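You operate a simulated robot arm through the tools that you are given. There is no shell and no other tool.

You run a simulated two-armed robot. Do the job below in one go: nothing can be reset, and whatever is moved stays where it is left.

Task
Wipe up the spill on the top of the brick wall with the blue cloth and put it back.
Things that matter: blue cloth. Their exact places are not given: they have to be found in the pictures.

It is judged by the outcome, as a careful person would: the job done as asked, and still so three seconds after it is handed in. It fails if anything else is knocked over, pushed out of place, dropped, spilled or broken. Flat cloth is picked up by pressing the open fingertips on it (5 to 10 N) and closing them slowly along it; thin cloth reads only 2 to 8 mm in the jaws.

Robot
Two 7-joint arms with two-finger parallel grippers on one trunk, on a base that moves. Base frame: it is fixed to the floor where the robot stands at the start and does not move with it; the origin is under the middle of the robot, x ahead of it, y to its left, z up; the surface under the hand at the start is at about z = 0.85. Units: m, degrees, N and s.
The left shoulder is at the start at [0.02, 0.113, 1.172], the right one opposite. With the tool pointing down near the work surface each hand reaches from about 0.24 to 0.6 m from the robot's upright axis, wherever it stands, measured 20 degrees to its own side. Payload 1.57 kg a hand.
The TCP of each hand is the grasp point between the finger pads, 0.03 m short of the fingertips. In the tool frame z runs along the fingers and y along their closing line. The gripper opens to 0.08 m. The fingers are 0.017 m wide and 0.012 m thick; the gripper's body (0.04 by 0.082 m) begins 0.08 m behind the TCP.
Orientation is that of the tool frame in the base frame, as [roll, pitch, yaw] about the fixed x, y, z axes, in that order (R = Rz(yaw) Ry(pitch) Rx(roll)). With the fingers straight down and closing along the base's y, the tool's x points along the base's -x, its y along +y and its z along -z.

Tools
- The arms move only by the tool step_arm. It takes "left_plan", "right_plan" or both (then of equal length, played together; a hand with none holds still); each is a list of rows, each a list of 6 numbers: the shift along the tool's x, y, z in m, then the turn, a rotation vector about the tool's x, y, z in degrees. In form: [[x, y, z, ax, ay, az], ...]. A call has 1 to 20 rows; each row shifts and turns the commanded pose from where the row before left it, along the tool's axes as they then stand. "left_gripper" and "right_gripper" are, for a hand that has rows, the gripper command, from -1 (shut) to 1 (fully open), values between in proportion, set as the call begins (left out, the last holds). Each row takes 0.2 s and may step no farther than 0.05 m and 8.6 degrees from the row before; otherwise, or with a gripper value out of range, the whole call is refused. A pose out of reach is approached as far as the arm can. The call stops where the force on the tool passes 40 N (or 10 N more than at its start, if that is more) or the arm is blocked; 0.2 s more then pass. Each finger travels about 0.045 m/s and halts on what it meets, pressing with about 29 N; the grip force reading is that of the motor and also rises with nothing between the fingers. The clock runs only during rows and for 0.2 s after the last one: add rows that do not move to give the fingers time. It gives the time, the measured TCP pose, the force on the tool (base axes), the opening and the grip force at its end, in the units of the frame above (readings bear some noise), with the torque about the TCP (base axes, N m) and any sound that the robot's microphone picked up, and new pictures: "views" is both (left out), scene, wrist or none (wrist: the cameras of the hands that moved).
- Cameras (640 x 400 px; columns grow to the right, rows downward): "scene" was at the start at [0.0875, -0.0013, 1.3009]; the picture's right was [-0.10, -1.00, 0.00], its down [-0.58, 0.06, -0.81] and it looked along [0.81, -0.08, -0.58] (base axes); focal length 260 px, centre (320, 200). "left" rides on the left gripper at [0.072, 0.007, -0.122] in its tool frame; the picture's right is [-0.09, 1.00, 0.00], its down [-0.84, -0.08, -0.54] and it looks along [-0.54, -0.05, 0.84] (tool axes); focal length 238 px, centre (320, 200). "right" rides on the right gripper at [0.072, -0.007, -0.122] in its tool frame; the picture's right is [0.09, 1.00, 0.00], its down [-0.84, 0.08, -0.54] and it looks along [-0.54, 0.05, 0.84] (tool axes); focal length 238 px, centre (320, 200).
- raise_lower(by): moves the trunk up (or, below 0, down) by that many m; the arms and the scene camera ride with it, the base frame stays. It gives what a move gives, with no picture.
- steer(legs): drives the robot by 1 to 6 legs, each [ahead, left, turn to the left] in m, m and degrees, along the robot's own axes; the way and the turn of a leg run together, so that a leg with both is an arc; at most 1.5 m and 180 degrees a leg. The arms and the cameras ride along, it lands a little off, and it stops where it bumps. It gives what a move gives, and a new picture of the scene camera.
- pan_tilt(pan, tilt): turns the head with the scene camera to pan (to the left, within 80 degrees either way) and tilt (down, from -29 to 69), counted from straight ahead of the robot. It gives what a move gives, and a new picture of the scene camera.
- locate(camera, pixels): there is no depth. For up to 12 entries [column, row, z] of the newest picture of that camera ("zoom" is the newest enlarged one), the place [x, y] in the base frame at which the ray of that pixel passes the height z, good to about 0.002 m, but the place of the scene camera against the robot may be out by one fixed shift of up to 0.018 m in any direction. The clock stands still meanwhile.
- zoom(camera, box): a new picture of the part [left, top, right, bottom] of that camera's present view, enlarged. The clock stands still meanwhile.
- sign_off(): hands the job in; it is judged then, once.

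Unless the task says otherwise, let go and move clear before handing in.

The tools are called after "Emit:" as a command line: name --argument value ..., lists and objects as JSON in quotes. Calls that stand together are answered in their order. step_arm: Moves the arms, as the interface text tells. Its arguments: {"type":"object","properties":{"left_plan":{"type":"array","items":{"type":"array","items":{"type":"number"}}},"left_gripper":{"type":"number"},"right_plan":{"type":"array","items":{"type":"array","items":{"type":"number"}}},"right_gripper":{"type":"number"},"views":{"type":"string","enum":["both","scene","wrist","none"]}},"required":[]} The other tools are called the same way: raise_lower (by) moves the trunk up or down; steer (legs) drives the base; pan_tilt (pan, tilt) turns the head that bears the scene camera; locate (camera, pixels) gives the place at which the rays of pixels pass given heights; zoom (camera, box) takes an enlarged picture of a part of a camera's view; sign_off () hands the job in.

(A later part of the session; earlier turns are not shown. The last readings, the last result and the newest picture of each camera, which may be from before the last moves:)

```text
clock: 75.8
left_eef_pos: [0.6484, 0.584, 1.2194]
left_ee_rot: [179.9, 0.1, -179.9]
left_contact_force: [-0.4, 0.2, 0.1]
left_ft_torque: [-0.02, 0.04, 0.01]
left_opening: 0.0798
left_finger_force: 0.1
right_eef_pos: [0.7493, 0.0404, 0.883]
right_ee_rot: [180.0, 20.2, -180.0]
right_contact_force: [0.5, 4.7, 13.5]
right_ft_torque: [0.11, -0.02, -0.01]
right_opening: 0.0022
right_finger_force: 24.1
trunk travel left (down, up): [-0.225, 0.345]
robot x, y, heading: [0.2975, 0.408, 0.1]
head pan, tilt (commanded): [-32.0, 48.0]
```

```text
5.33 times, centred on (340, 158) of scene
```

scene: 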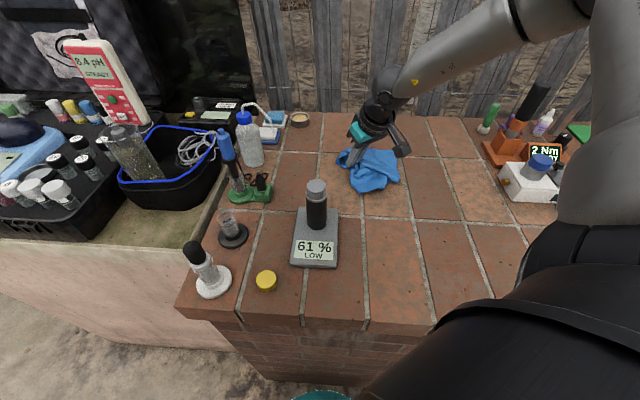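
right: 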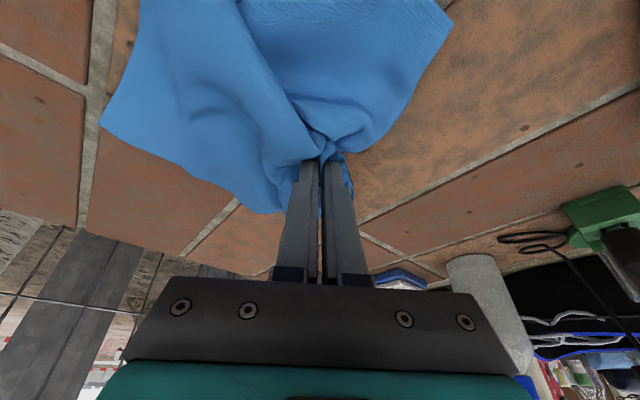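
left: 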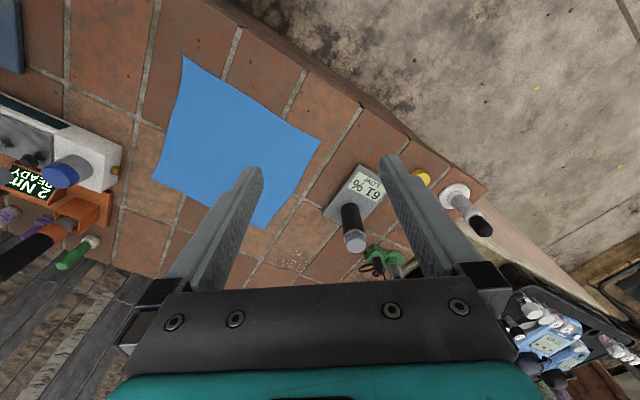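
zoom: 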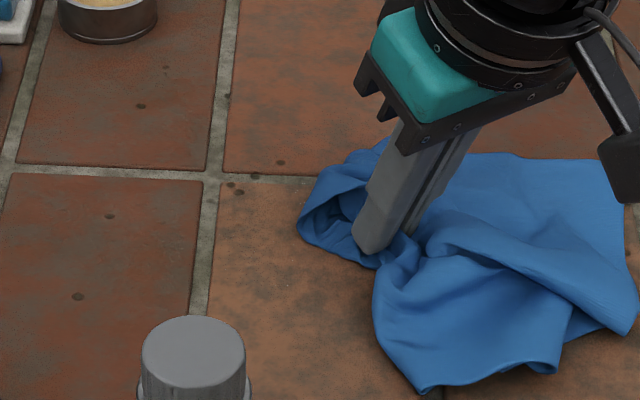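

The left part is clean. I'll now do another pass over the right part (y 0.0–0.07) at the same firmer pressure, working toward the far edge.

Emit:
step_arm --right_plan '[[0, -0.02, 0, 0, 0, 0], [0, -0.02, 0, 0, 0, 0], [-0.0094, 0, 0.0034, 0, 0, 0], [0, 0.0233, 0, 0, 0, 0], [0, 0.0233, 0, 0, 0, 0], [0, 0.0233, 0, 0, 0, 0], [-0.0094, 0, 0.0034, 0, 0, 0], [0, -0.0233, 0, 0, 0, 0], [0, -0.0233, 0, 0, 0, 0], [0, -0.0233, 0, 0, 0, 0], [-0.0094, 0, 0.0034, 0, 0, 0], [0, 0.0233, 0, 0, 0, 0], [0, 0.0233, 0, 0, 0, 0], [0, 0.0233, 0, 0, 0, 0], [-0.0094, 0, 0.0034, 0, 0, 0], [0, -0.0233, 0, 0, 0, 0], [0, -0.0233, 0, 0, 0, 0], [0, -0.0203, 0, 0, 0, 0], [0, 0, 0, 0, 0, 0]]' --views "none"

Emit:
step_arm --right_plan '[[-0.0094, 0, 0.0034, 0, 0, 0], [0, 0.0233, 0, 0, 0, 0], [0, 0.0233, 0, 0, 0, 0], [0, 0.0233, 0, 0, 0, 0], [0, 0.0233, 0, 0, 0, 0], [-0.0094, 0, 0.0034, 0, 0, 0], [0, -0.0233, 0, 0, 0, 0], [0, -0.0233, 0, 0, 0, 0], [0, -0.0233, 0, 0, 0, 0], [-0.0094, 0, 0.0034, 0, 0, 0], [0, 0.0233, 0, 0, 0, 0], [0, 0.0233, 0, 0, 0, 0], [0, 0.0233, 0, 0, 0, 0], [-0.0094, 0, 0.0034, 0, 0, 0], [0, -0.0233, 0, 0, 0, 0], [0, -0.0233, 0, 0, 0, 0], [0, 0, 0, 0, 0, 0]]' --views "both"

```text
clock: 79.8
left_eef_pos: [0.6485, 0.5836, 1.2192]
left_ee_rot: [180.0, 0.1, -179.8]
left_contact_force: [0.0, 0.0, 0.0]
left_ft_torque: [0.02, 0.03, 0.0]
left_opening: 0.0799
left_finger_force: 0.0
right_eef_pos: [0.7901, 0.004, 0.8829]
right_ee_rot: [-180.0, 20.2, -179.9]
right_contact_force: [1.2, 4.7, 12.7]
right_ft_torque: [0.12, -0.05, -0.03]
right_opening: 0.0025
right_finger_force: 23.7
trunk travel left (down, up): [-0.225, 0.345]
robot x, y, heading: [0.2989, 0.4094, 0.2]
head pan, tilt (commanded): [-32.0, 48.0]
```

```text
clock: 83.4
left_eef_pos: [0.6475, 0.5836, 1.2196]
left_ee_rot: [-180.0, 0.1, -179.8]
left_contact_force: [-0.3, -0.2, 0.5]
left_ft_torque: [-0.01, -0.03, 0.04]
left_opening: 0.0801
left_finger_force: 0.1
right_eef_pos: [0.8287, 0.0498, 0.8831]
right_ee_rot: [-180.0, 20.2, -179.8]
right_contact_force: [-0.2, 3.5, 7.2]
right_ft_torque: [0.07, -0.04, -0.02]
right_opening: 0.0023
right_finger_force: 24.0
trunk travel left (down, up): [-0.225, 0.345]
robot x, y, heading: [0.2958, 0.4104, 0.1]
head pan, tilt (commanded): [-32.0, 48.0]
```

scene: 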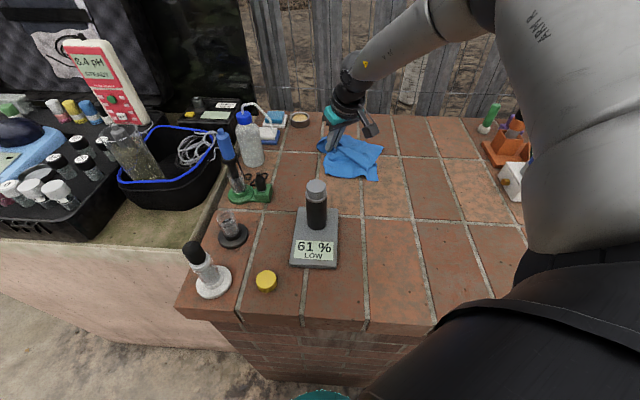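
right: 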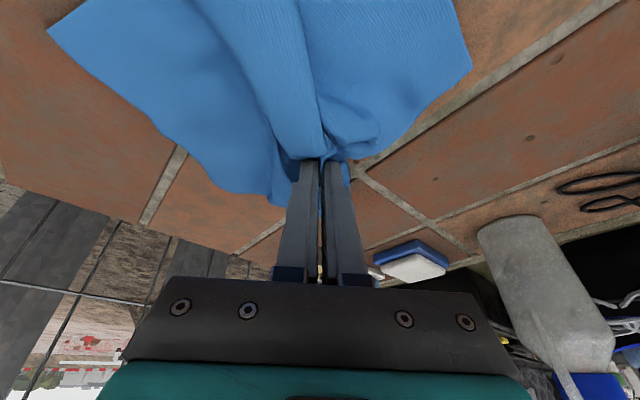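

Right part done. I'll make one last stroke along the far tip of the spill, then lift and draw back to inspect the whole patch.

Emit:
step_arm --right_plan '[[-0.0092, 0, 0.0038, 0, 0, 0], [0, 0.0233, 0, 0, 0, 0], [0, 0.0233, 0, 0, 0, 0], [0, -0.0233, 0, 0, 0, 0], [-0.0114, 0, -0.0313, 0, 0, 0], [-0.0114, 0, -0.0313, 0, 0, 0], [-0.0114, 0, -0.0313, 0, 0, 0], [-0.0114, 0, -0.0313, 0, 0, 0], [-0.0114, 0, -0.0313, 0, 0, 0], [0.0376, -0.02, -0.0137, 0, 0, 0], [0.0376, -0.02, -0.0137, 0, 0, 0], [0.0376, -0.02, -0.0137, 0, 0, 0], [0.0376, -0.02, -0.0137, 0, 0, 0], [0.0376, -0.01, -0.0137, 0, 0, 0], [0, 0, 0, 0, 0, 0], [0, 0, 0, 0, 0, 0]]' --views "both"

```text
clock: 86.8
left_eef_pos: [0.6483, 0.5825, 1.2182]
left_ee_rot: [-180.0, 0.0, -179.8]
left_contact_force: [-0.4, 0.1, 0.5]
left_ft_torque: [0.02, 0.01, -0.01]
left_opening: 0.0801
left_finger_force: 0.1
right_eef_pos: [0.6335, -0.0146, 1.0535]
right_ee_rot: [179.9, 20.0, -179.9]
right_contact_force: [-0.4, 0.1, -0.3]
right_ft_torque: [-0.03, -0.01, 0.01]
right_opening: 0.0023
right_finger_force: 23.5
right hand out of reach, approached as far as the arm can: row 1
trunk travel left (down, up): [-0.225, 0.345]
robot x, y, heading: [0.2977, 0.4082, -0.1]
head pan, tilt (commanded): [-32.0, 48.0]
```

scene: 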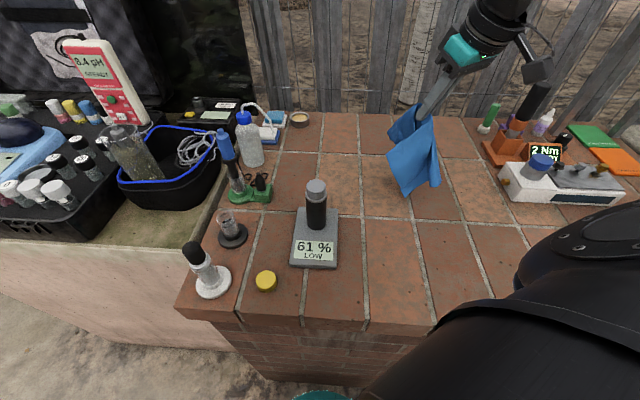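
right: 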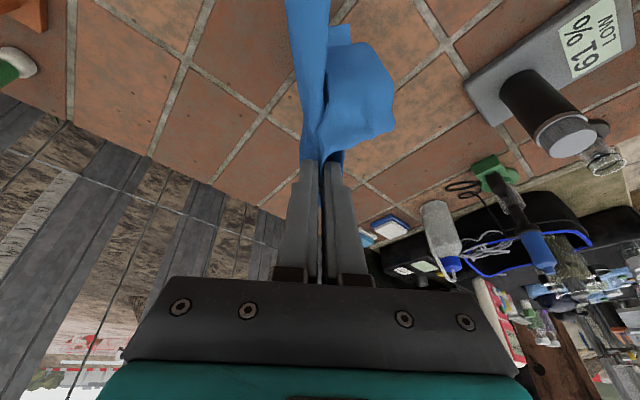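

Emit:
zoom --camera "scene" --box '[290, 120, 410, 195]'

Emit:
zoom --camera "right" --box '[320, 80, 480, 180]'

```text
5.33 times, centred on (350, 158) of scene
```

zoom: 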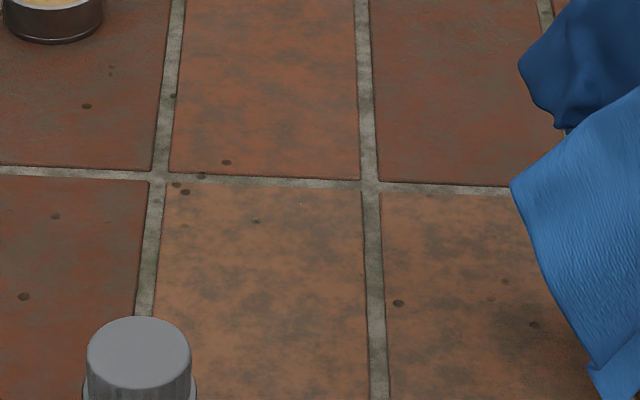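

```text
4.00 times, centred on (400, 130) of right
```

zoom: 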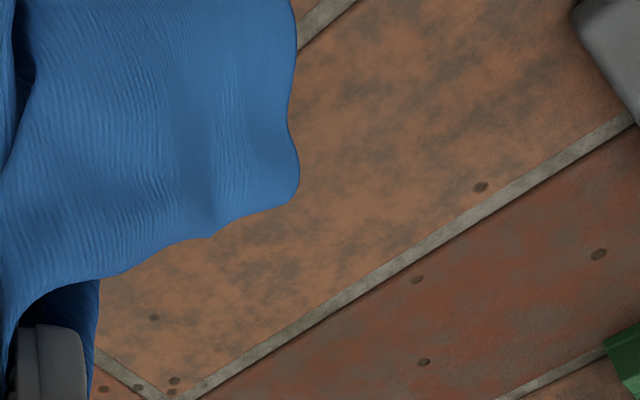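

The patch is clean apart from one faint speck at scene pixel (346,159). I'll locate it and go over it once more.

Emit:
locate --camera "scene" --pixels '[[346.2, 158.8, 0.85], [319.5, 154, 0.85]]'

Emit:
locate --camera "right" --pixels '[[360, 178, 0.85]]'

```text
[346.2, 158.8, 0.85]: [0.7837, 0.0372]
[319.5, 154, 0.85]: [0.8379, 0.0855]
```

```text
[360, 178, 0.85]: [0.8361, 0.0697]
```

The speck is at about (0.785,0.030) after correcting the scene camera shift. I'll lay the cloth down again just before it and make a few strokes over it.

Emit:
step_arm --right_plan '[[-0.0131, 0.009, 0.041, 0, 0, 0], [-0.0131, 0.009, 0.041, 0, 0, 0], [-0.0131, 0.009, 0.041, 0, 0, 0], [-0.0131, 0.009, 0.041, 0, 0, 0], [-0.0151, 0.009, 0.0353, 0, 0, 0], [0.0014, 0, 0.0038, 0, 0, 0], [0.0007, 0, 0.0014, 0, 0, 0], [0, 0, 0, 0, 0, 0]]' --views "none"

```text
clock: 88.6
left_eef_pos: [0.6492, 0.5832, 1.2184]
left_ee_rot: [-180.0, 0.1, -179.7]
left_contact_force: [0.6, -0.2, -0.1]
left_ft_torque: [-0.01, 0.0, 0.02]
left_opening: 0.0798
left_finger_force: 0.0
right_eef_pos: [0.7651, 0.032, 0.8832]
right_ee_rot: [180.0, 20.2, -179.9]
right_contact_force: [0.0, -0.4, 7.9]
right_ft_torque: [-0.03, 0.01, -0.01]
right_opening: 0.0023
right_finger_force: 24.0
trunk travel left (down, up): [-0.225, 0.345]
robot x, y, heading: [0.3003, 0.4133, 0.1]
head pan, tilt (commanded): [-32.0, 48.0]
```

Emit:
step_arm --right_plan '[[0.0001, 0.02, 0.0003, 0, 0, 0], [-0.0066, 0, 0.0024, 0, 0, 0], [0, -0.02, 0, 0, 0, 0], [0, -0.02, 0, 0, 0, 0], [-0.0066, 0, 0.0024, 0, 0, 0], [0, 0.02, 0, 0, 0, 0], [0, 0.02, 0, 0, 0, 0], [-0.0066, 0, 0.0024, 0, 0, 0], [0, -0.02, 0, 0, 0, 0], [0, -0.02, 0, 0, 0, 0], [-0.0066, 0, 0.0024, 0, 0, 0], [0, 0.02, 0, 0, 0, 0], [0, 0.02, 0, 0, 0, 0], [-0.0066, 0, 0.0024, 0, 0, 0], [0, -0.02, 0, 0, 0, 0], [0, -0.02, 0, 0, 0, 0], [0, 0.02, 0, 0, 0, 0], [0, 0, 0, 0, 0, 0]]' --views "none"

Emit:
step_arm --right_plan '[[-0.0114, 0, -0.0313, 0, 0, 0], [-0.0114, 0, -0.0313, 0, 0, 0], [-0.0114, 0, -0.0313, 0, 0, 0], [-0.0114, 0, -0.0313, 0, 0, 0], [-0.0114, 0, -0.0313, 0, 0, 0], [0.0376, -0.012, -0.0137, 0, 0, 0], [0.0376, -0.012, -0.0137, 0, 0, 0], [0.0376, -0.012, -0.0137, 0, 0, 0], [0.0376, -0.012, -0.0137, 0, 0, 0], [0, 0, 0, 0, 0, 0], [0, 0, 0, 0, 0, 0]]' --views "both"

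```text
clock: 92.4
left_eef_pos: [0.6466, 0.5817, 1.2203]
left_ee_rot: [-179.9, 0.2, -179.9]
left_contact_force: [0.0, -0.4, 0.5]
left_ft_torque: [-0.04, 0.01, 0.01]
left_opening: 0.0802
left_finger_force: 0.1
right_eef_pos: [0.7993, 0.0289, 0.8843]
right_ee_rot: [-179.7, 20.4, 180.0]
right_contact_force: [-0.9, -6.5, 18.8]
right_ft_torque: [-0.27, -0.04, -0.02]
right_opening: 0.0024
right_finger_force: 23.9
trunk travel left (down, up): [-0.225, 0.345]
robot x, y, heading: [0.2961, 0.4121, 0.1]
head pan, tilt (commanded): [-32.0, 48.0]
```

```text
clock: 94.8
left_eef_pos: [0.6488, 0.5812, 1.2184]
left_ee_rot: [180.0, 0.1, -179.8]
left_contact_force: [0.1, 0.4, -0.3]
left_ft_torque: [-0.01, 0.0, -0.01]
left_opening: 0.08
left_finger_force: 0.0
right_eef_pos: [0.6387, -0.0174, 1.0497]
right_ee_rot: [179.9, 20.1, -179.9]
right_contact_force: [0.2, -0.4, -0.2]
right_ft_torque: [0.0, -0.01, -0.03]
right_opening: 0.0023
right_finger_force: 23.9
trunk travel left (down, up): [-0.225, 0.345]
robot x, y, heading: [0.2994, 0.409, 0.2]
head pan, tilt (commanded): [-32.0, 48.0]
```

scene: 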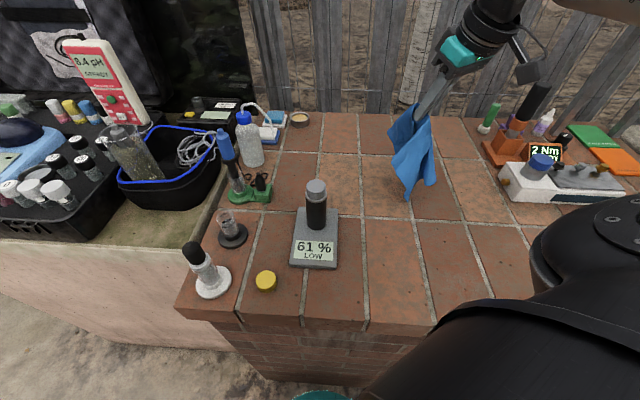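
right: 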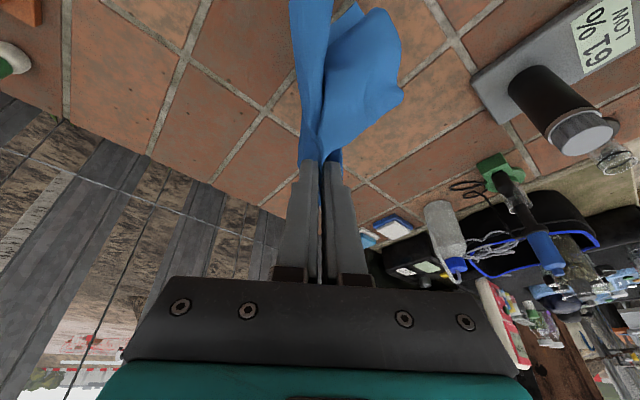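

Emit:
zoom --camera "scene" --box '[300, 130, 396, 190]'

Emit:
zoom --camera "scene" --box '[240, 100, 480, 250]'

```text
6.67 times, centred on (348, 160) of scene
```

zoom: 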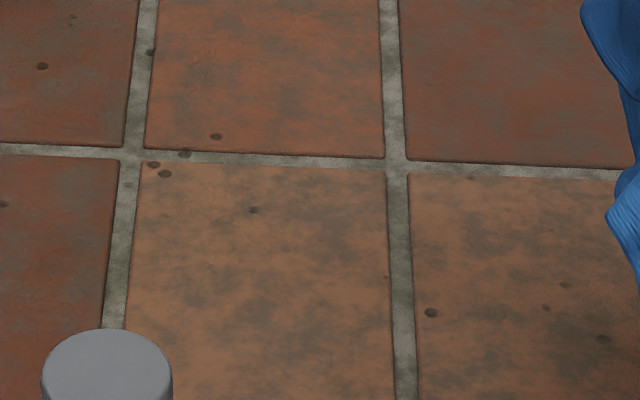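

```text
2.67 times, centred on (360, 175) of scene
```

zoom: 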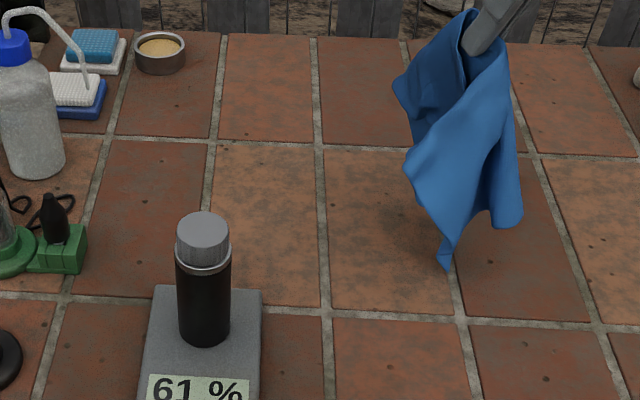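

The spill is fully gone in the zoomed view (only the brick's own dark spots remain, e.g. at (253,210)). Now I straighten the tool, raise the cloth, and carry it back toward its original place.

Emit:
step_arm --right_plan '[[0, 0, -0.03, 0, 5, 0], [0, 0, 0, 0, 5, 0], [0, 0, 0, 0, 5, 0], [0, 0, 0, 0, 5, 0], [0.035, -0.005, -0.006, 0, 0, 0], [0.035, -0.005, -0.006, 0, 0, 0], [0.035, -0.005, -0.006, 0, 0, 0], [0.035, -0.005, -0.006, 0, 0, 0], [0, 0, 0, 0, 0, 0], [0, 0, 0, 0, 0, 0]]' --views "both"

Emit:
pan_tilt --pan -75 --tilt 45

```text
clock: 97.0
left_eef_pos: [0.6487, 0.5819, 1.2201]
left_ee_rot: [-180.0, 0.0, -179.9]
left_contact_force: [-0.7, -0.1, 0.6]
left_ft_torque: [-0.02, 0.01, 0.01]
left_opening: 0.0804
left_finger_force: 0.1
right_eef_pos: [0.49, -0.0373, 1.0996]
right_ee_rot: [179.9, 0.2, -179.9]
right_contact_force: [-0.1, -1.0, -0.3]
right_ft_torque: [-0.02, -0.02, 0.01]
right_opening: 0.0022
right_finger_force: 23.9
trunk travel left (down, up): [-0.225, 0.345]
robot x, y, heading: [0.2988, 0.4121, -0.1]
head pan, tilt (commanded): [-32.0, 48.0]
```

scene: 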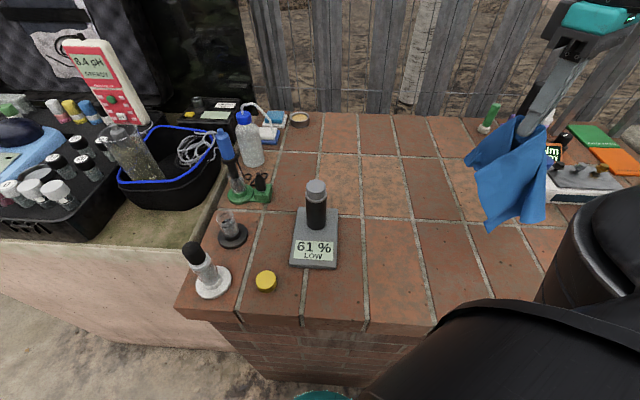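
right: 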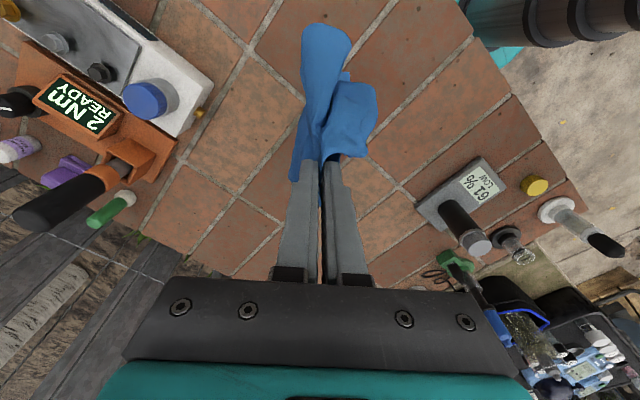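

```text
clock: 98.1
left_eef_pos: [0.6495, 0.5817, 1.2197]
left_ee_rot: [-179.9, 0.0, -179.7]
left_contact_force: [0.4, -0.4, 0.3]
left_ft_torque: [0.02, 0.01, 0.05]
left_opening: 0.0798
left_finger_force: 0.0
right_eef_pos: [0.4911, -0.0376, 1.0989]
right_ee_rot: [180.0, 0.1, 180.0]
right_contact_force: [0.1, 0.3, 0.8]
right_ft_torque: [0.0, 0.0, 0.02]
right_opening: 0.0023
right_finger_force: 24.0
trunk travel left (down, up): [-0.225, 0.345]
robot x, y, heading: [0.2993, 0.4151, 0.2]
head pan, tilt (commanded): [-75.0, 45.0]
```

scene: 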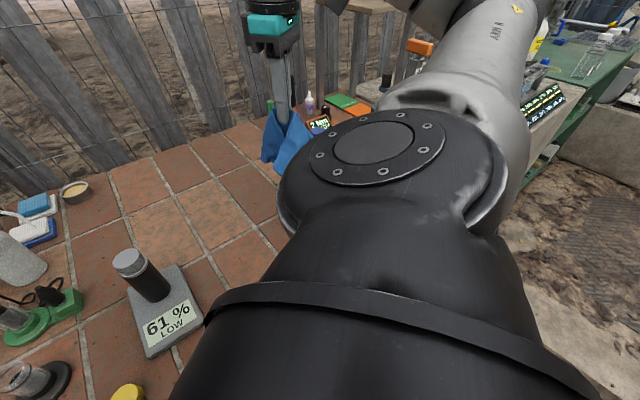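

The elbow is high (around z 1.2) and well away from the torque stand, so the return is clear. I'll draw the cloth back a bit further to (0.43,-0.04), let it settle, and turn the head back to watch.

Emit:
pan_tilt --pan -45 --tilt 50

Emit:
step_arm --right_plan '[[0.02, 0, 0, 0, 0, 0], [0.02, 0, 0, 0, 0, 0], [0.02, 0, 0, 0, 0, 0], [0, 0, 0, 0, 0, 0], [0, 0, 0, 0, 0, 0], [0, 0, 0, 0, 0, 0]]' --views "both"

```text
clock: 99.1
left_eef_pos: [0.6487, 0.581, 1.2192]
left_ee_rot: [179.9, 0.0, -179.8]
left_contact_force: [-0.8, -0.4, 0.2]
left_ft_torque: [0.01, -0.01, 0.0]
left_opening: 0.08
left_finger_force: 0.0
right_eef_pos: [0.4898, -0.0391, 1.0996]
right_ee_rot: [180.0, 0.0, -179.9]
right_contact_force: [0.3, -0.7, -0.1]
right_ft_torque: [0.02, -0.02, 0.0]
right_opening: 0.0025
right_finger_force: 23.9
trunk travel left (down, up): [-0.225, 0.345]
robot x, y, heading: [0.2984, 0.4161, 0.1]
head pan, tilt (commanded): [-45.0, 50.0]
```

scene: 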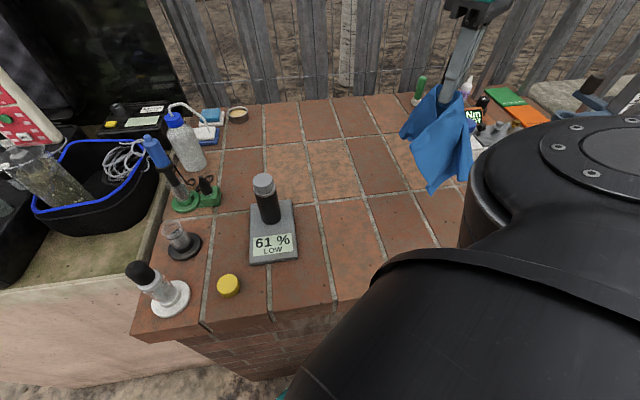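

```text
clock: 100.5
left_eef_pos: [0.6488, 0.5825, 1.2185]
left_ee_rot: [180.0, -0.1, -179.8]
left_contact_force: [0.4, -0.1, -0.8]
left_ft_torque: [-0.01, 0.0, -0.01]
left_opening: 0.0799
left_finger_force: 0.1
right_eef_pos: [0.4349, -0.0267, 1.0989]
right_ee_rot: [180.0, 0.0, -179.9]
right_contact_force: [-0.6, 0.1, -0.4]
right_ft_torque: [0.01, 0.02, 0.02]
right_opening: 0.0022
right_finger_force: 23.6
right hand out of reach, approached as far as the arm can: row 2, 3
trunk travel left (down, up): [-0.225, 0.345]
robot x, y, heading: [0.2999, 0.4118, 0.2]
head pan, tilt (commanded): [-45.0, 50.0]
```

scene: 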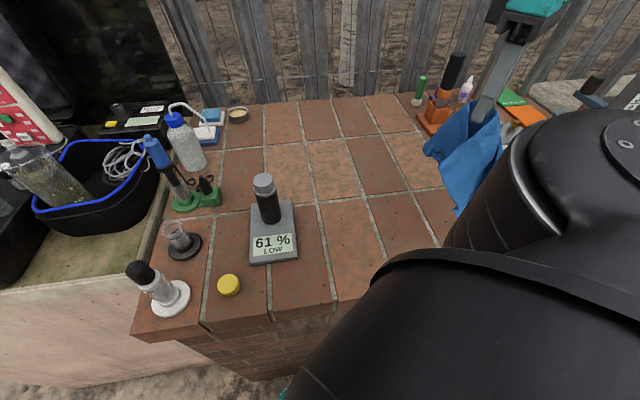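
right: 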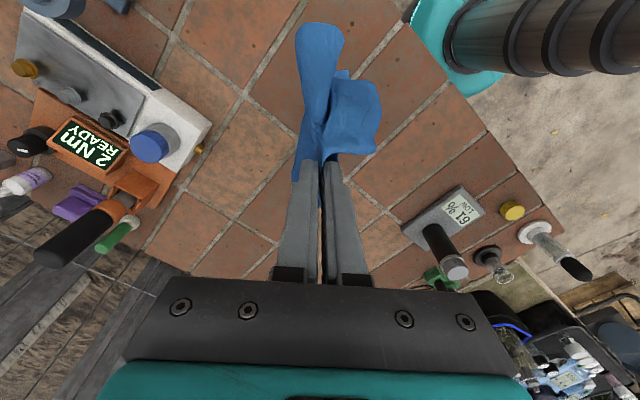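

The cloth hangs directly over the near part of its original area at (0.435,-0.027). I'll lay it down, descending while moving toward the original pinch point so the body trails behind and spreads.

Emit:
step_arm --right_plan '[[-0.008, 0.004, 0.035, 0, 0, 0], [-0.012, 0.007, 0.035, 0, 0, 0], [-0.016, 0.009, 0.034, 0, 0, 0], [-0.018, 0.01, 0.033, 0, 0, 0], [-0.018, 0.01, 0.03, 0, 0, 0], [-0.016, 0.009, 0.022, 0, 0, 0], [-0.014, 0.007, 0.008, 0, 0, 0], [-0.014, 0.008, 0.002, 0, 0, 0], [0, 0, 0, 0, 0, 0]]' --views "both"

```text
clock: 102.5
left_eef_pos: [0.6503, 0.5821, 1.2201]
left_ee_rot: [180.0, 0.0, -179.7]
left_contact_force: [0.0, 0.4, -0.3]
left_ft_torque: [-0.02, -0.02, 0.01]
left_opening: 0.0798
left_finger_force: 0.1
right_eef_pos: [0.5516, 0.0363, 0.8994]
right_ee_rot: [-179.9, 0.0, -179.9]
right_contact_force: [-0.4, 0.3, 0.4]
right_ft_torque: [0.02, 0.01, -0.03]
right_opening: 0.0024
right_finger_force: 24.0
trunk travel left (down, up): [-0.225, 0.345]
robot x, y, heading: [0.2977, 0.4179, 0.2]
head pan, tilt (commanded): [-45.0, 50.0]
```

scene: 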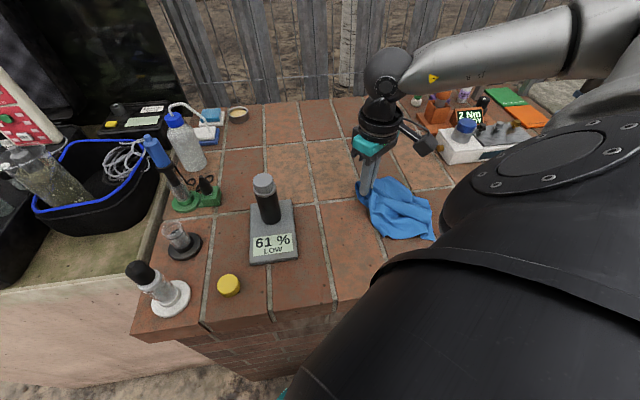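
right: 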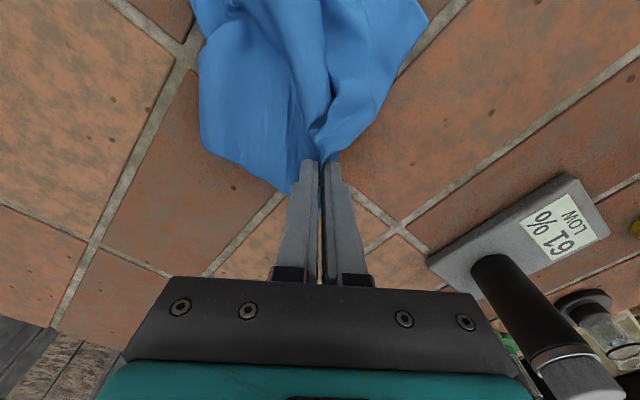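

The cloth is back with the pinch at its original point (0.551,0.036). I'll lower it to the surface with light pressure, then open the fingers slowly to spread the ridge flat.

Emit:
step_arm --right_plan '[[0, 0, 0.006, 0, 0, 0], [0, 0, 0.005, 0, 0, 0], [0, 0, 0.002, 0, 0, 0], [0, 0, 0, 0, 0, 0]]' --views "none"

```text
clock: 103.5
left_eef_pos: [0.65, 0.5824, 1.2191]
left_ee_rot: [180.0, 0.0, -179.7]
left_contact_force: [-0.3, -0.7, 0.9]
left_ft_torque: [-0.02, -0.01, 0.01]
left_opening: 0.08
left_finger_force: 0.1
right_eef_pos: [0.5513, 0.037, 0.8882]
right_ee_rot: [179.9, 0.2, -179.9]
right_contact_force: [-0.6, 0.2, -0.1]
right_ft_torque: [0.0, -0.01, 0.0]
right_opening: 0.0022
right_finger_force: 23.9
trunk travel left (down, up): [-0.225, 0.345]
robot x, y, heading: [0.3006, 0.4104, -0.0]
head pan, tilt (commanded): [-45.0, 50.0]
```

Emit:
step_arm --right_plan '[[0, 0, 0.002, 0, 0, 0], [0, 0, 0.001, 0, 0, 0], [0, 0, 0, 0, 0, 0]]' --views "none"

```text
clock: 104.3
left_eef_pos: [0.6484, 0.5826, 1.2185]
left_ee_rot: [180.0, 0.1, -179.8]
left_contact_force: [1.3, 0.1, 0.7]
left_ft_torque: [-0.01, 0.02, -0.01]
left_opening: 0.0802
left_finger_force: 0.0
right_eef_pos: [0.5515, 0.0374, 0.8854]
right_ee_rot: [179.9, 0.1, -180.0]
right_contact_force: [-0.2, 0.2, 1.4]
right_ft_torque: [0.01, -0.02, 0.01]
right_opening: 0.0021
right_finger_force: 23.9
trunk travel left (down, up): [-0.225, 0.345]
robot x, y, heading: [0.3008, 0.4116, 0.2]
head pan, tilt (commanded): [-45.0, 50.0]
```

Emit:
step_arm --right_plan '[[0, 0, 0.0015, 0, 0, 0], [0, 0, 0, 0, 0, 0]]' --right_gripper -0.7 --views "none"

Emit:
step_arm --right_plan '[[0, 0, 0, 0, 0, 0], [0, 0, 0, 0, 0, 0]]' --right_gripper -0.4 --views "wrist"

```text
clock: 104.9
left_eef_pos: [0.6489, 0.5813, 1.2191]
left_ee_rot: [180.0, 0.1, -179.8]
left_contact_force: [-0.5, 0.0, 0.6]
left_ft_torque: [-0.01, 0.01, -0.02]
left_opening: 0.08
left_finger_force: 0.1
right_eef_pos: [0.5509, 0.0371, 0.8839]
right_ee_rot: [179.9, 0.1, -179.9]
right_contact_force: [-0.4, -0.3, 3.2]
right_ft_torque: [0.0, 0.04, 0.01]
right_opening: 0.0112
right_finger_force: 0.0
trunk travel left (down, up): [-0.225, 0.345]
robot x, y, heading: [0.2946, 0.4125, 0.0]
head pan, tilt (commanded): [-45.0, 50.0]
```

```text
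clock: 105.5
left_eef_pos: [0.6485, 0.5821, 1.2188]
left_ee_rot: [180.0, 0.0, -179.8]
left_contact_force: [0.6, 0.6, -0.5]
left_ft_torque: [0.05, 0.02, 0.02]
left_opening: 0.0804
left_finger_force: 0.2
right_eef_pos: [0.5519, 0.0381, 0.8834]
right_ee_rot: [180.0, 0.1, -179.9]
right_contact_force: [-0.7, 1.6, 2.0]
right_ft_torque: [-0.03, 0.02, -0.02]
right_opening: 0.0229
right_finger_force: 0.0
trunk travel left (down, up): [-0.225, 0.345]
robot x, y, heading: [0.2997, 0.4108, 0.2]
head pan, tilt (commanded): [-45.0, 50.0]
```

right: 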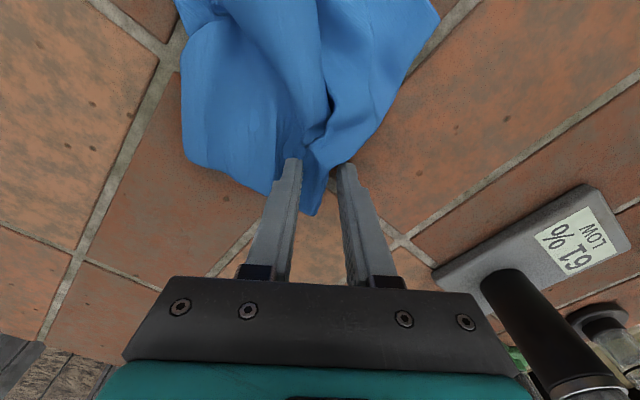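

The cloth has slipped out between the fingers and lies on the bricks. I'll keep opening with light contact and then lift straight up to see how it lies.

Emit:
step_arm --right_plan '[[0, 0, 0, 0, 0, 0], [0, 0, 0, 0, 0, 0]]' --right_gripper 0.0 --views "none"

Emit:
step_arm --right_plan '[[0, 0, 0, 0, 0, 0], [0, 0, 0, 0, 0, 0], [0, 0, -0.01, 0, 0, 0], [0, 0, -0.03, 0, 0, 0], [0, 0, -0.04, 0, 0, 0], [0, 0, -0.04, 0, 0, 0], [0, 0, -0.04, 0, 0, 0], [0, 0, 0, 0, 0, 0]]' --right_gripper 0.4 --views "both"

```text
clock: 106.1
left_eef_pos: [0.6491, 0.5823, 1.2197]
left_ee_rot: [-179.9, 0.1, -179.7]
left_contact_force: [-0.2, 1.0, -0.3]
left_ft_torque: [-0.06, 0.03, 0.0]
left_opening: 0.0799
left_finger_force: 0.1
right_eef_pos: [0.5527, 0.0374, 0.8835]
right_ee_rot: [180.0, 0.1, -179.9]
right_contact_force: [0.6, 1.3, 3.1]
right_ft_torque: [-0.01, 0.01, 0.01]
right_opening: 0.039
right_finger_force: 0.1
trunk travel left (down, up): [-0.225, 0.345]
robot x, y, heading: [0.2967, 0.4106, -0.1]
head pan, tilt (commanded): [-45.0, 50.0]
```

```text
clock: 107.9
left_eef_pos: [0.6501, 0.5827, 1.2188]
left_ee_rot: [179.9, 0.0, -179.8]
left_contact_force: [0.3, -0.4, -0.1]
left_ft_torque: [0.01, -0.01, 0.01]
left_opening: 0.0799
left_finger_force: 0.0
right_eef_pos: [0.5504, 0.0367, 1.0447]
right_ee_rot: [180.0, 0.0, -179.9]
right_contact_force: [0.4, 0.5, 0.2]
right_ft_torque: [0.0, 0.03, -0.03]
right_opening: 0.0558
right_finger_force: 0.0
trunk travel left (down, up): [-0.225, 0.345]
robot x, y, heading: [0.2943, 0.4116, 0.0]
head pan, tilt (commanded): [-45.0, 50.0]
```

scene: 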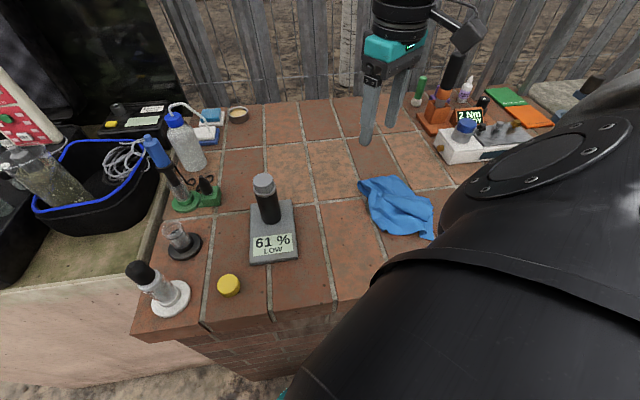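
right: 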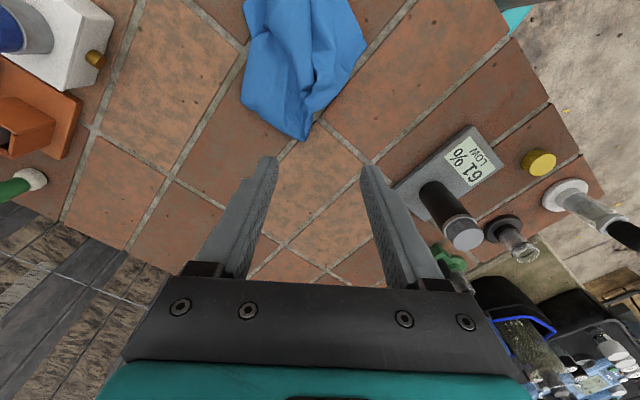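

The cloth is released but lies bunched into a strip. I'll zoom in and locate its outline to decide how to spread it back out.

Emit:
zoom --camera "scene" --box '[330, 150, 474, 240]'

Emit:
locate --camera "zoom" --pixels '[[320, 200, 0.85]]'

Emit:
locate --camera "right" --pixels '[[305, 140, 0.855], [240, 100, 0.855], [367, 45, 0.855], [243, 2, 0.855], [352, 5, 0.855], [335, 95, 0.855]]'

```text
4.44 times, centred on (402, 195) of scene
```

zoom: 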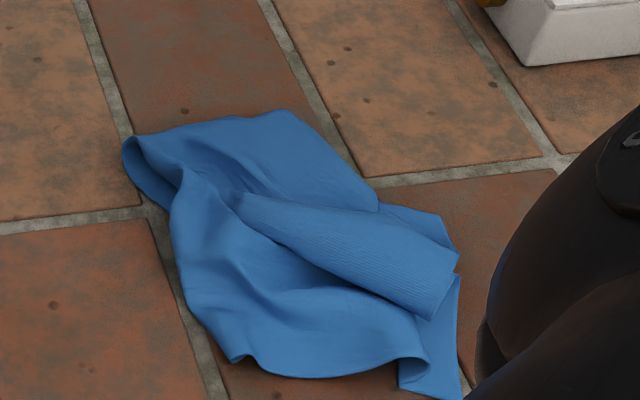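

```text
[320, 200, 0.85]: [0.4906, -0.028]
```

```text
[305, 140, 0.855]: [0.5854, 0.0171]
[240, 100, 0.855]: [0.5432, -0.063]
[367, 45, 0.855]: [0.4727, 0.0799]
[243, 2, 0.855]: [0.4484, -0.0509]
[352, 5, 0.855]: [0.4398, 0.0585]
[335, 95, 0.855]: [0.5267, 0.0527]
```

The cloth is bunched between about x 0.36–0.585 and y -0.06–0.08, so it should be spread. I'll move the hand up and aside to see all of it from the head camera.

Emit:
step_arm --right_plan '[[-0.03, 0.02, -0.03, 0, 0, 0], [-0.03, 0.025, -0.03, 0, 0, 0], [-0.03, 0.025, -0.02, 0, 0, 0], [-0.03, 0.025, -0.02, 0, 0, 0], [-0.02, 0.025, -0.02, 0, 0, 0], [0, 0, 0, 0, 0, 0]]' --views "none"

Emit:
pan_tilt --pan -50 --tilt 55

```text
clock: 109.3
left_eef_pos: [0.6493, 0.5816, 1.219]
left_ee_rot: [180.0, -0.1, -179.8]
left_contact_force: [0.2, 0.2, 0.2]
left_ft_torque: [0.02, 0.01, 0.02]
left_opening: 0.08
left_finger_force: 0.1
right_eef_pos: [0.6913, 0.1576, 1.1659]
right_ee_rot: [180.0, 0.1, -179.9]
right_contact_force: [0.0, 0.9, -0.1]
right_ft_torque: [-0.02, -0.01, -0.01]
right_opening: 0.0563
right_finger_force: 0.0
trunk travel left (down, up): [-0.225, 0.345]
robot x, y, heading: [0.2985, 0.412, -0.1]
head pan, tilt (commanded): [-45.0, 50.0]
```

```text
clock: 109.9
left_eef_pos: [0.6486, 0.5817, 1.2183]
left_ee_rot: [-180.0, 0.0, -179.7]
left_contact_force: [-0.5, -0.3, 0.0]
left_ft_torque: [-0.02, -0.01, -0.01]
left_opening: 0.0802
left_finger_force: 0.1
right_eef_pos: [0.691, 0.1564, 1.1641]
right_ee_rot: [179.9, 0.0, -179.9]
right_contact_force: [-0.2, 0.3, -1.3]
right_ft_torque: [0.01, 0.03, 0.0]
right_opening: 0.056
right_finger_force: 0.0
trunk travel left (down, up): [-0.225, 0.345]
robot x, y, heading: [0.3008, 0.4097, 0.2]
head pan, tilt (commanded): [-50.0, 55.0]
```

scene: 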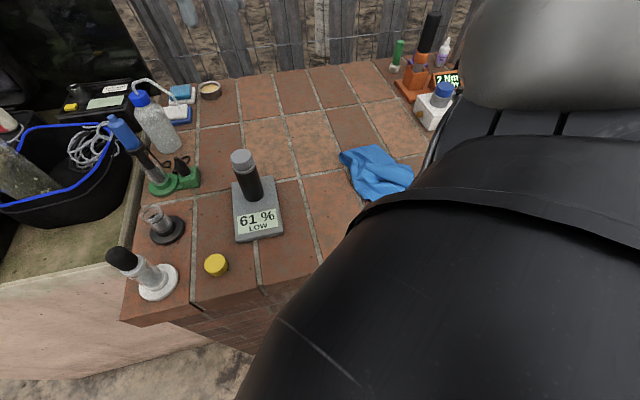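

Emit:
zoom --camera "scene" --box '[310, 120, 438, 200]'

Emit:
locate --camera "zoom" --pixels '[[152, 155, 0.855], [310, 120, 0.855], [245, 330, 0.855], [420, 395, 0.855], [515, 255, 0.855], [440, 350, 0.855], [515, 360, 0.855]]'

```text
5.00 times, centred on (374, 160) of scene
```

zoom: 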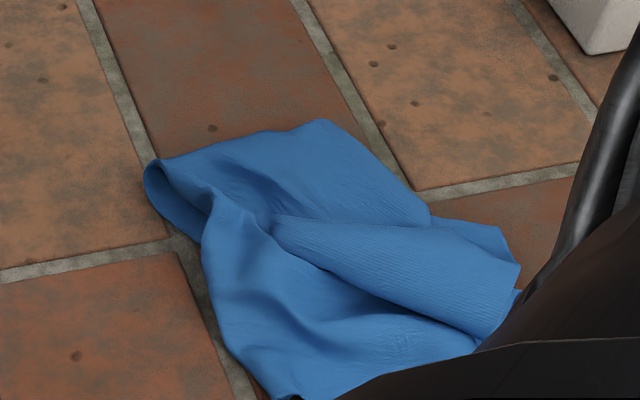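

```text
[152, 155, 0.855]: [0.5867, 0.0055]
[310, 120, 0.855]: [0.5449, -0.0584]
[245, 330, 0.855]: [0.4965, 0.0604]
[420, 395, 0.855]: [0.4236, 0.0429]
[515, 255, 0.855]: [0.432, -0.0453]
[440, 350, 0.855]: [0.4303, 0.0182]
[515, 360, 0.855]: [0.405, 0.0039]
```

The cloth is folded over on itself inside its original footprint. I'll bring the wrist camera above it, tilted to look more straight down, to understand the folds before spreading.

Emit:
step_arm --right_plan '[[0.038, -0.03, 0.006, 0, 0, 0], [0.038, -0.03, 0.006, 0, 0, 0], [0.038, -0.03, 0.006, 0, 0, 0], [0.038, -0.03, 0.006, 0, 0, 0], [0.03, -0.03, 0.006, 0, 0, 0], [0, 0, 0, 0, 5, 0], [0, 0, 0, 0, 5, 0], [0, 0, 0, 0, 5, 0], [0, 0, 0, 0, 5, 0], [0, 0, 0, 0, 0, 0]]' --views "wrist"

```text
clock: 112.1
left_eef_pos: [0.6498, 0.5811, 1.2198]
left_ee_rot: [-179.9, -0.1, -179.8]
left_contact_force: [0.1, 0.3, -0.4]
left_ft_torque: [0.02, -0.02, -0.01]
left_opening: 0.0799
left_finger_force: 0.2
right_eef_pos: [0.5081, 0.0058, 1.1338]
right_ee_rot: [-179.9, -19.9, 180.0]
right_contact_force: [0.0, -0.1, 1.0]
right_ft_torque: [0.0, -0.01, 0.01]
right_opening: 0.056
right_finger_force: 0.1
trunk travel left (down, up): [-0.225, 0.345]
robot x, y, heading: [0.3005, 0.4107, 0.2]
head pan, tilt (commanded): [-50.0, 55.0]
```

right: 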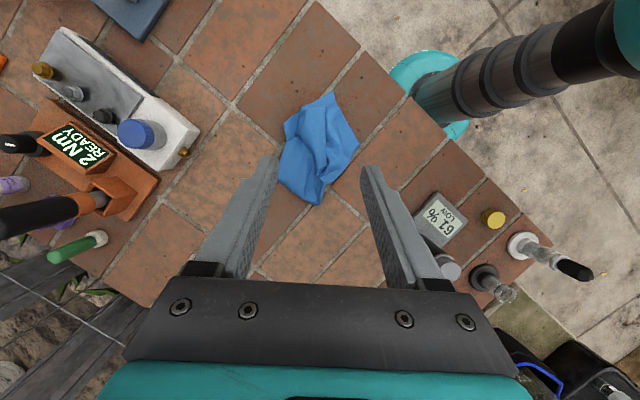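

Emit:
zoom --camera "right" --box '[256, 80, 384, 160]'

Emit:
zoom --camera "right" --box '[240, 80, 400, 220]'

Emit:
locate --camera "right" --pixels '[[318, 205, 0.853], [277, 180, 0.853], [283, 122, 0.853], [330, 92, 0.853], [360, 150, 0.853], [335, 180, 0.853], [430, 85, 0.0]]'

```text
5.00 times, centred on (320, 120) of right
```

zoom: 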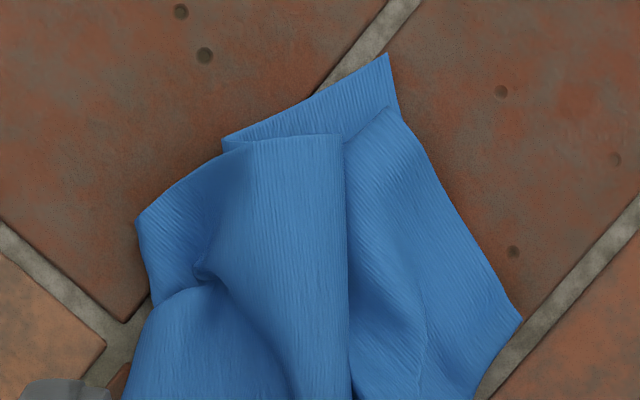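

```text
2.86 times, centred on (320, 150) of right
```

zoom: 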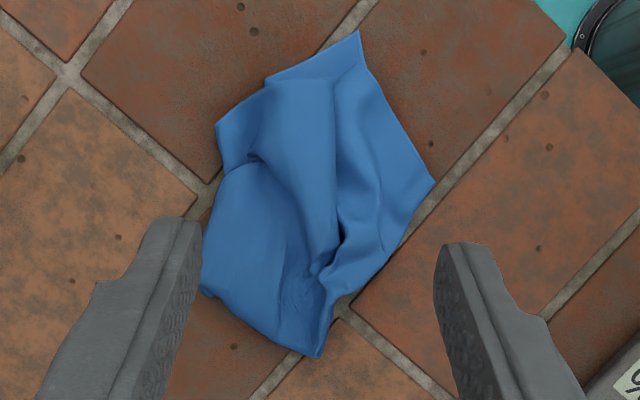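

```text
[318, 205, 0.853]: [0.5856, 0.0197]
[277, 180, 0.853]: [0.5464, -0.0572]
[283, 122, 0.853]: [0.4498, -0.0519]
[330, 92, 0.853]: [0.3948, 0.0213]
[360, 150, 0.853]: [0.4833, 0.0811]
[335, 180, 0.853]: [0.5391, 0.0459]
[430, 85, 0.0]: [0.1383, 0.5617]
```

The top view shows the cloth as a folded bundle from (0.395,0.021) to (0.586,0.020), about 14 cm wide. I'll spread it with gentle pulls, starting with the left edge near (0.48,0.06): straighten the tool and descend above it.

Emit:
step_arm --right_plan '[[0, 0, 0, 0, -5, 0], [0, 0, 0, 0, -5, 0], [0, 0, 0, 0, -5, 0], [0, 0, 0, 0, -5, 0], [0.015, 0.028, 0.03, 0, 0, 0], [0.015, 0.028, 0.03, 0, 0, 0], [0, 0, 0.045, 0, 0, 0], [0, 0, 0.045, 0, 0, 0], [0, 0, 0.045, 0, 0, 0], [0, 0, 0.035, 0, 0, 0], [0, 0, 0, 0, 0, 0]]' --right_gripper 0.4 --views "wrist"

```text
clock: 114.5
left_eef_pos: [0.6486, 0.5825, 1.2194]
left_ee_rot: [180.0, 0.0, -179.7]
left_contact_force: [-0.2, -0.2, 0.2]
left_ft_torque: [0.02, 0.02, 0.0]
left_opening: 0.0799
left_finger_force: 0.1
right_eef_pos: [0.4793, 0.0623, 0.9021]
right_ee_rot: [179.9, 0.1, -179.9]
right_contact_force: [-0.4, -1.2, 0.3]
right_ft_torque: [-0.01, 0.02, -0.02]
right_opening: 0.056
right_finger_force: 0.0
trunk travel left (down, up): [-0.225, 0.345]
robot x, y, heading: [0.293, 0.4135, 0.1]
head pan, tilt (commanded): [-50.0, 55.0]
```

right: 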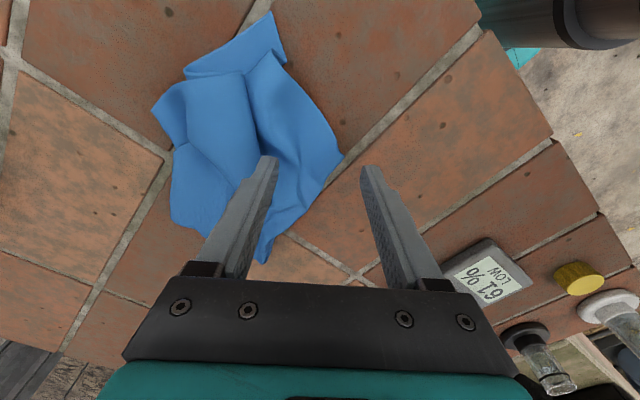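

The fingers straddle the cloth's left edge (edge at (343,157), fingertips at (270,160) and (370,170)). I'll lower to light contact.

Emit:
step_arm --right_plan '[[0, 0, 0.01, 0, 0, 0], [0, 0, 0.006, 0, 0, 0], [0, 0, 0.002, 0, 0, 0], [0, 0, 0, 0, 0, 0]]' --views "none"

```text
clock: 115.5
left_eef_pos: [0.6491, 0.5818, 1.2186]
left_ee_rot: [180.0, 0.0, -179.8]
left_contact_force: [0.9, 0.7, -1.2]
left_ft_torque: [-0.03, 0.02, 0.0]
left_opening: 0.08
left_finger_force: 0.0
right_eef_pos: [0.4793, 0.0615, 0.8865]
right_ee_rot: [-180.0, 0.1, -179.9]
right_contact_force: [0.1, 0.8, -0.4]
right_ft_torque: [-0.01, -0.03, 0.02]
right_opening: 0.0561
right_finger_force: 0.2
trunk travel left (down, up): [-0.225, 0.345]
robot x, y, heading: [0.2976, 0.4112, 0.1]
head pan, tilt (commanded): [-50.0, 55.0]
```

Emit:
step_arm --right_plan '[[0, 0, 0.002, 0, 0, 0], [0, 0, 0.0015, 0, 0, 0], [0, 0, 0, 0, 0, 0]]' --views "none"

```text
clock: 116.3
left_eef_pos: [0.6484, 0.5809, 1.2192]
left_ee_rot: [179.9, 0.0, -179.8]
left_contact_force: [-0.3, -0.3, 0.3]
left_ft_torque: [-0.01, 0.03, 0.0]
left_opening: 0.0803
left_finger_force: 0.0
right_eef_pos: [0.4786, 0.0617, 0.8816]
right_ee_rot: [180.0, 0.2, -179.9]
right_contact_force: [-0.5, 0.0, 4.2]
right_ft_torque: [-0.18, 0.03, -0.04]
right_opening: 0.056
right_finger_force: 0.0
trunk travel left (down, up): [-0.225, 0.345]
robot x, y, heading: [0.2966, 0.4113, 0.3]
head pan, tilt (commanded): [-50.0, 55.0]
```

Contact is 4.2 N on the inner finger. I'll close slowly to gather the edge.

Emit:
step_arm --right_plan '[[0, 0, 0.0003, 0, 0, 0], [0, 0, 0, 0, 0, 0]]' --right_gripper 0.1 --views "none"

Emit:
step_arm --right_plan '[[0, 0, 0, 0, 0, 0], [0, 0, 0, 0, 0, 0]]' --right_gripper -0.2 --views "wrist"

```text
clock: 116.9
left_eef_pos: [0.6496, 0.5821, 1.2199]
left_ee_rot: [180.0, -0.1, -179.8]
left_contact_force: [-0.8, -0.5, 0.4]
left_ft_torque: [0.03, 0.02, -0.03]
left_opening: 0.08
left_finger_force: 0.1
right_eef_pos: [0.4797, 0.0631, 0.8814]
right_ee_rot: [-179.8, 0.2, -179.9]
right_contact_force: [0.8, -0.3, 8.3]
right_ft_torque: [-0.24, -0.02, 0.02]
right_opening: 0.0443
right_finger_force: 0.3
trunk travel left (down, up): [-0.225, 0.345]
robot x, y, heading: [0.3009, 0.4157, 0.1]
head pan, tilt (commanded): [-50.0, 55.0]
```

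```text
clock: 117.5
left_eef_pos: [0.6493, 0.5832, 1.2189]
left_ee_rot: [180.0, 0.0, -179.8]
left_contact_force: [0.9, 1.1, -0.1]
left_ft_torque: [0.02, 0.01, 0.0]
left_opening: 0.0798
left_finger_force: 0.1
right_eef_pos: [0.4793, 0.0642, 0.8817]
right_ee_rot: [-179.9, 0.1, -179.9]
right_contact_force: [0.2, 0.1, 11.2]
right_ft_torque: [-0.27, 0.02, 0.04]
right_opening: 0.0318
right_finger_force: 0.0
trunk travel left (down, up): [-0.225, 0.345]
robot x, y, heading: [0.2989, 0.4108, 0.0]
head pan, tilt (commanded): [-50.0, 55.0]
```

right: 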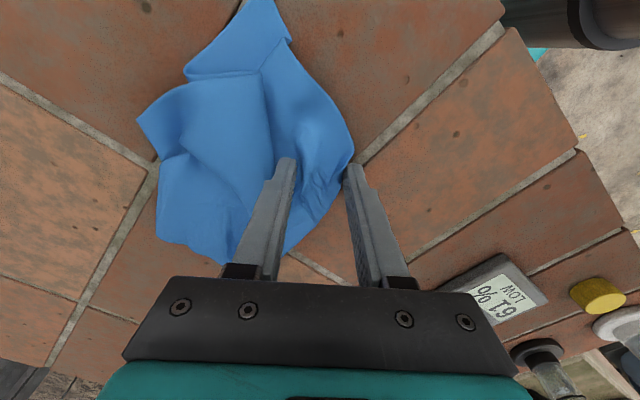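

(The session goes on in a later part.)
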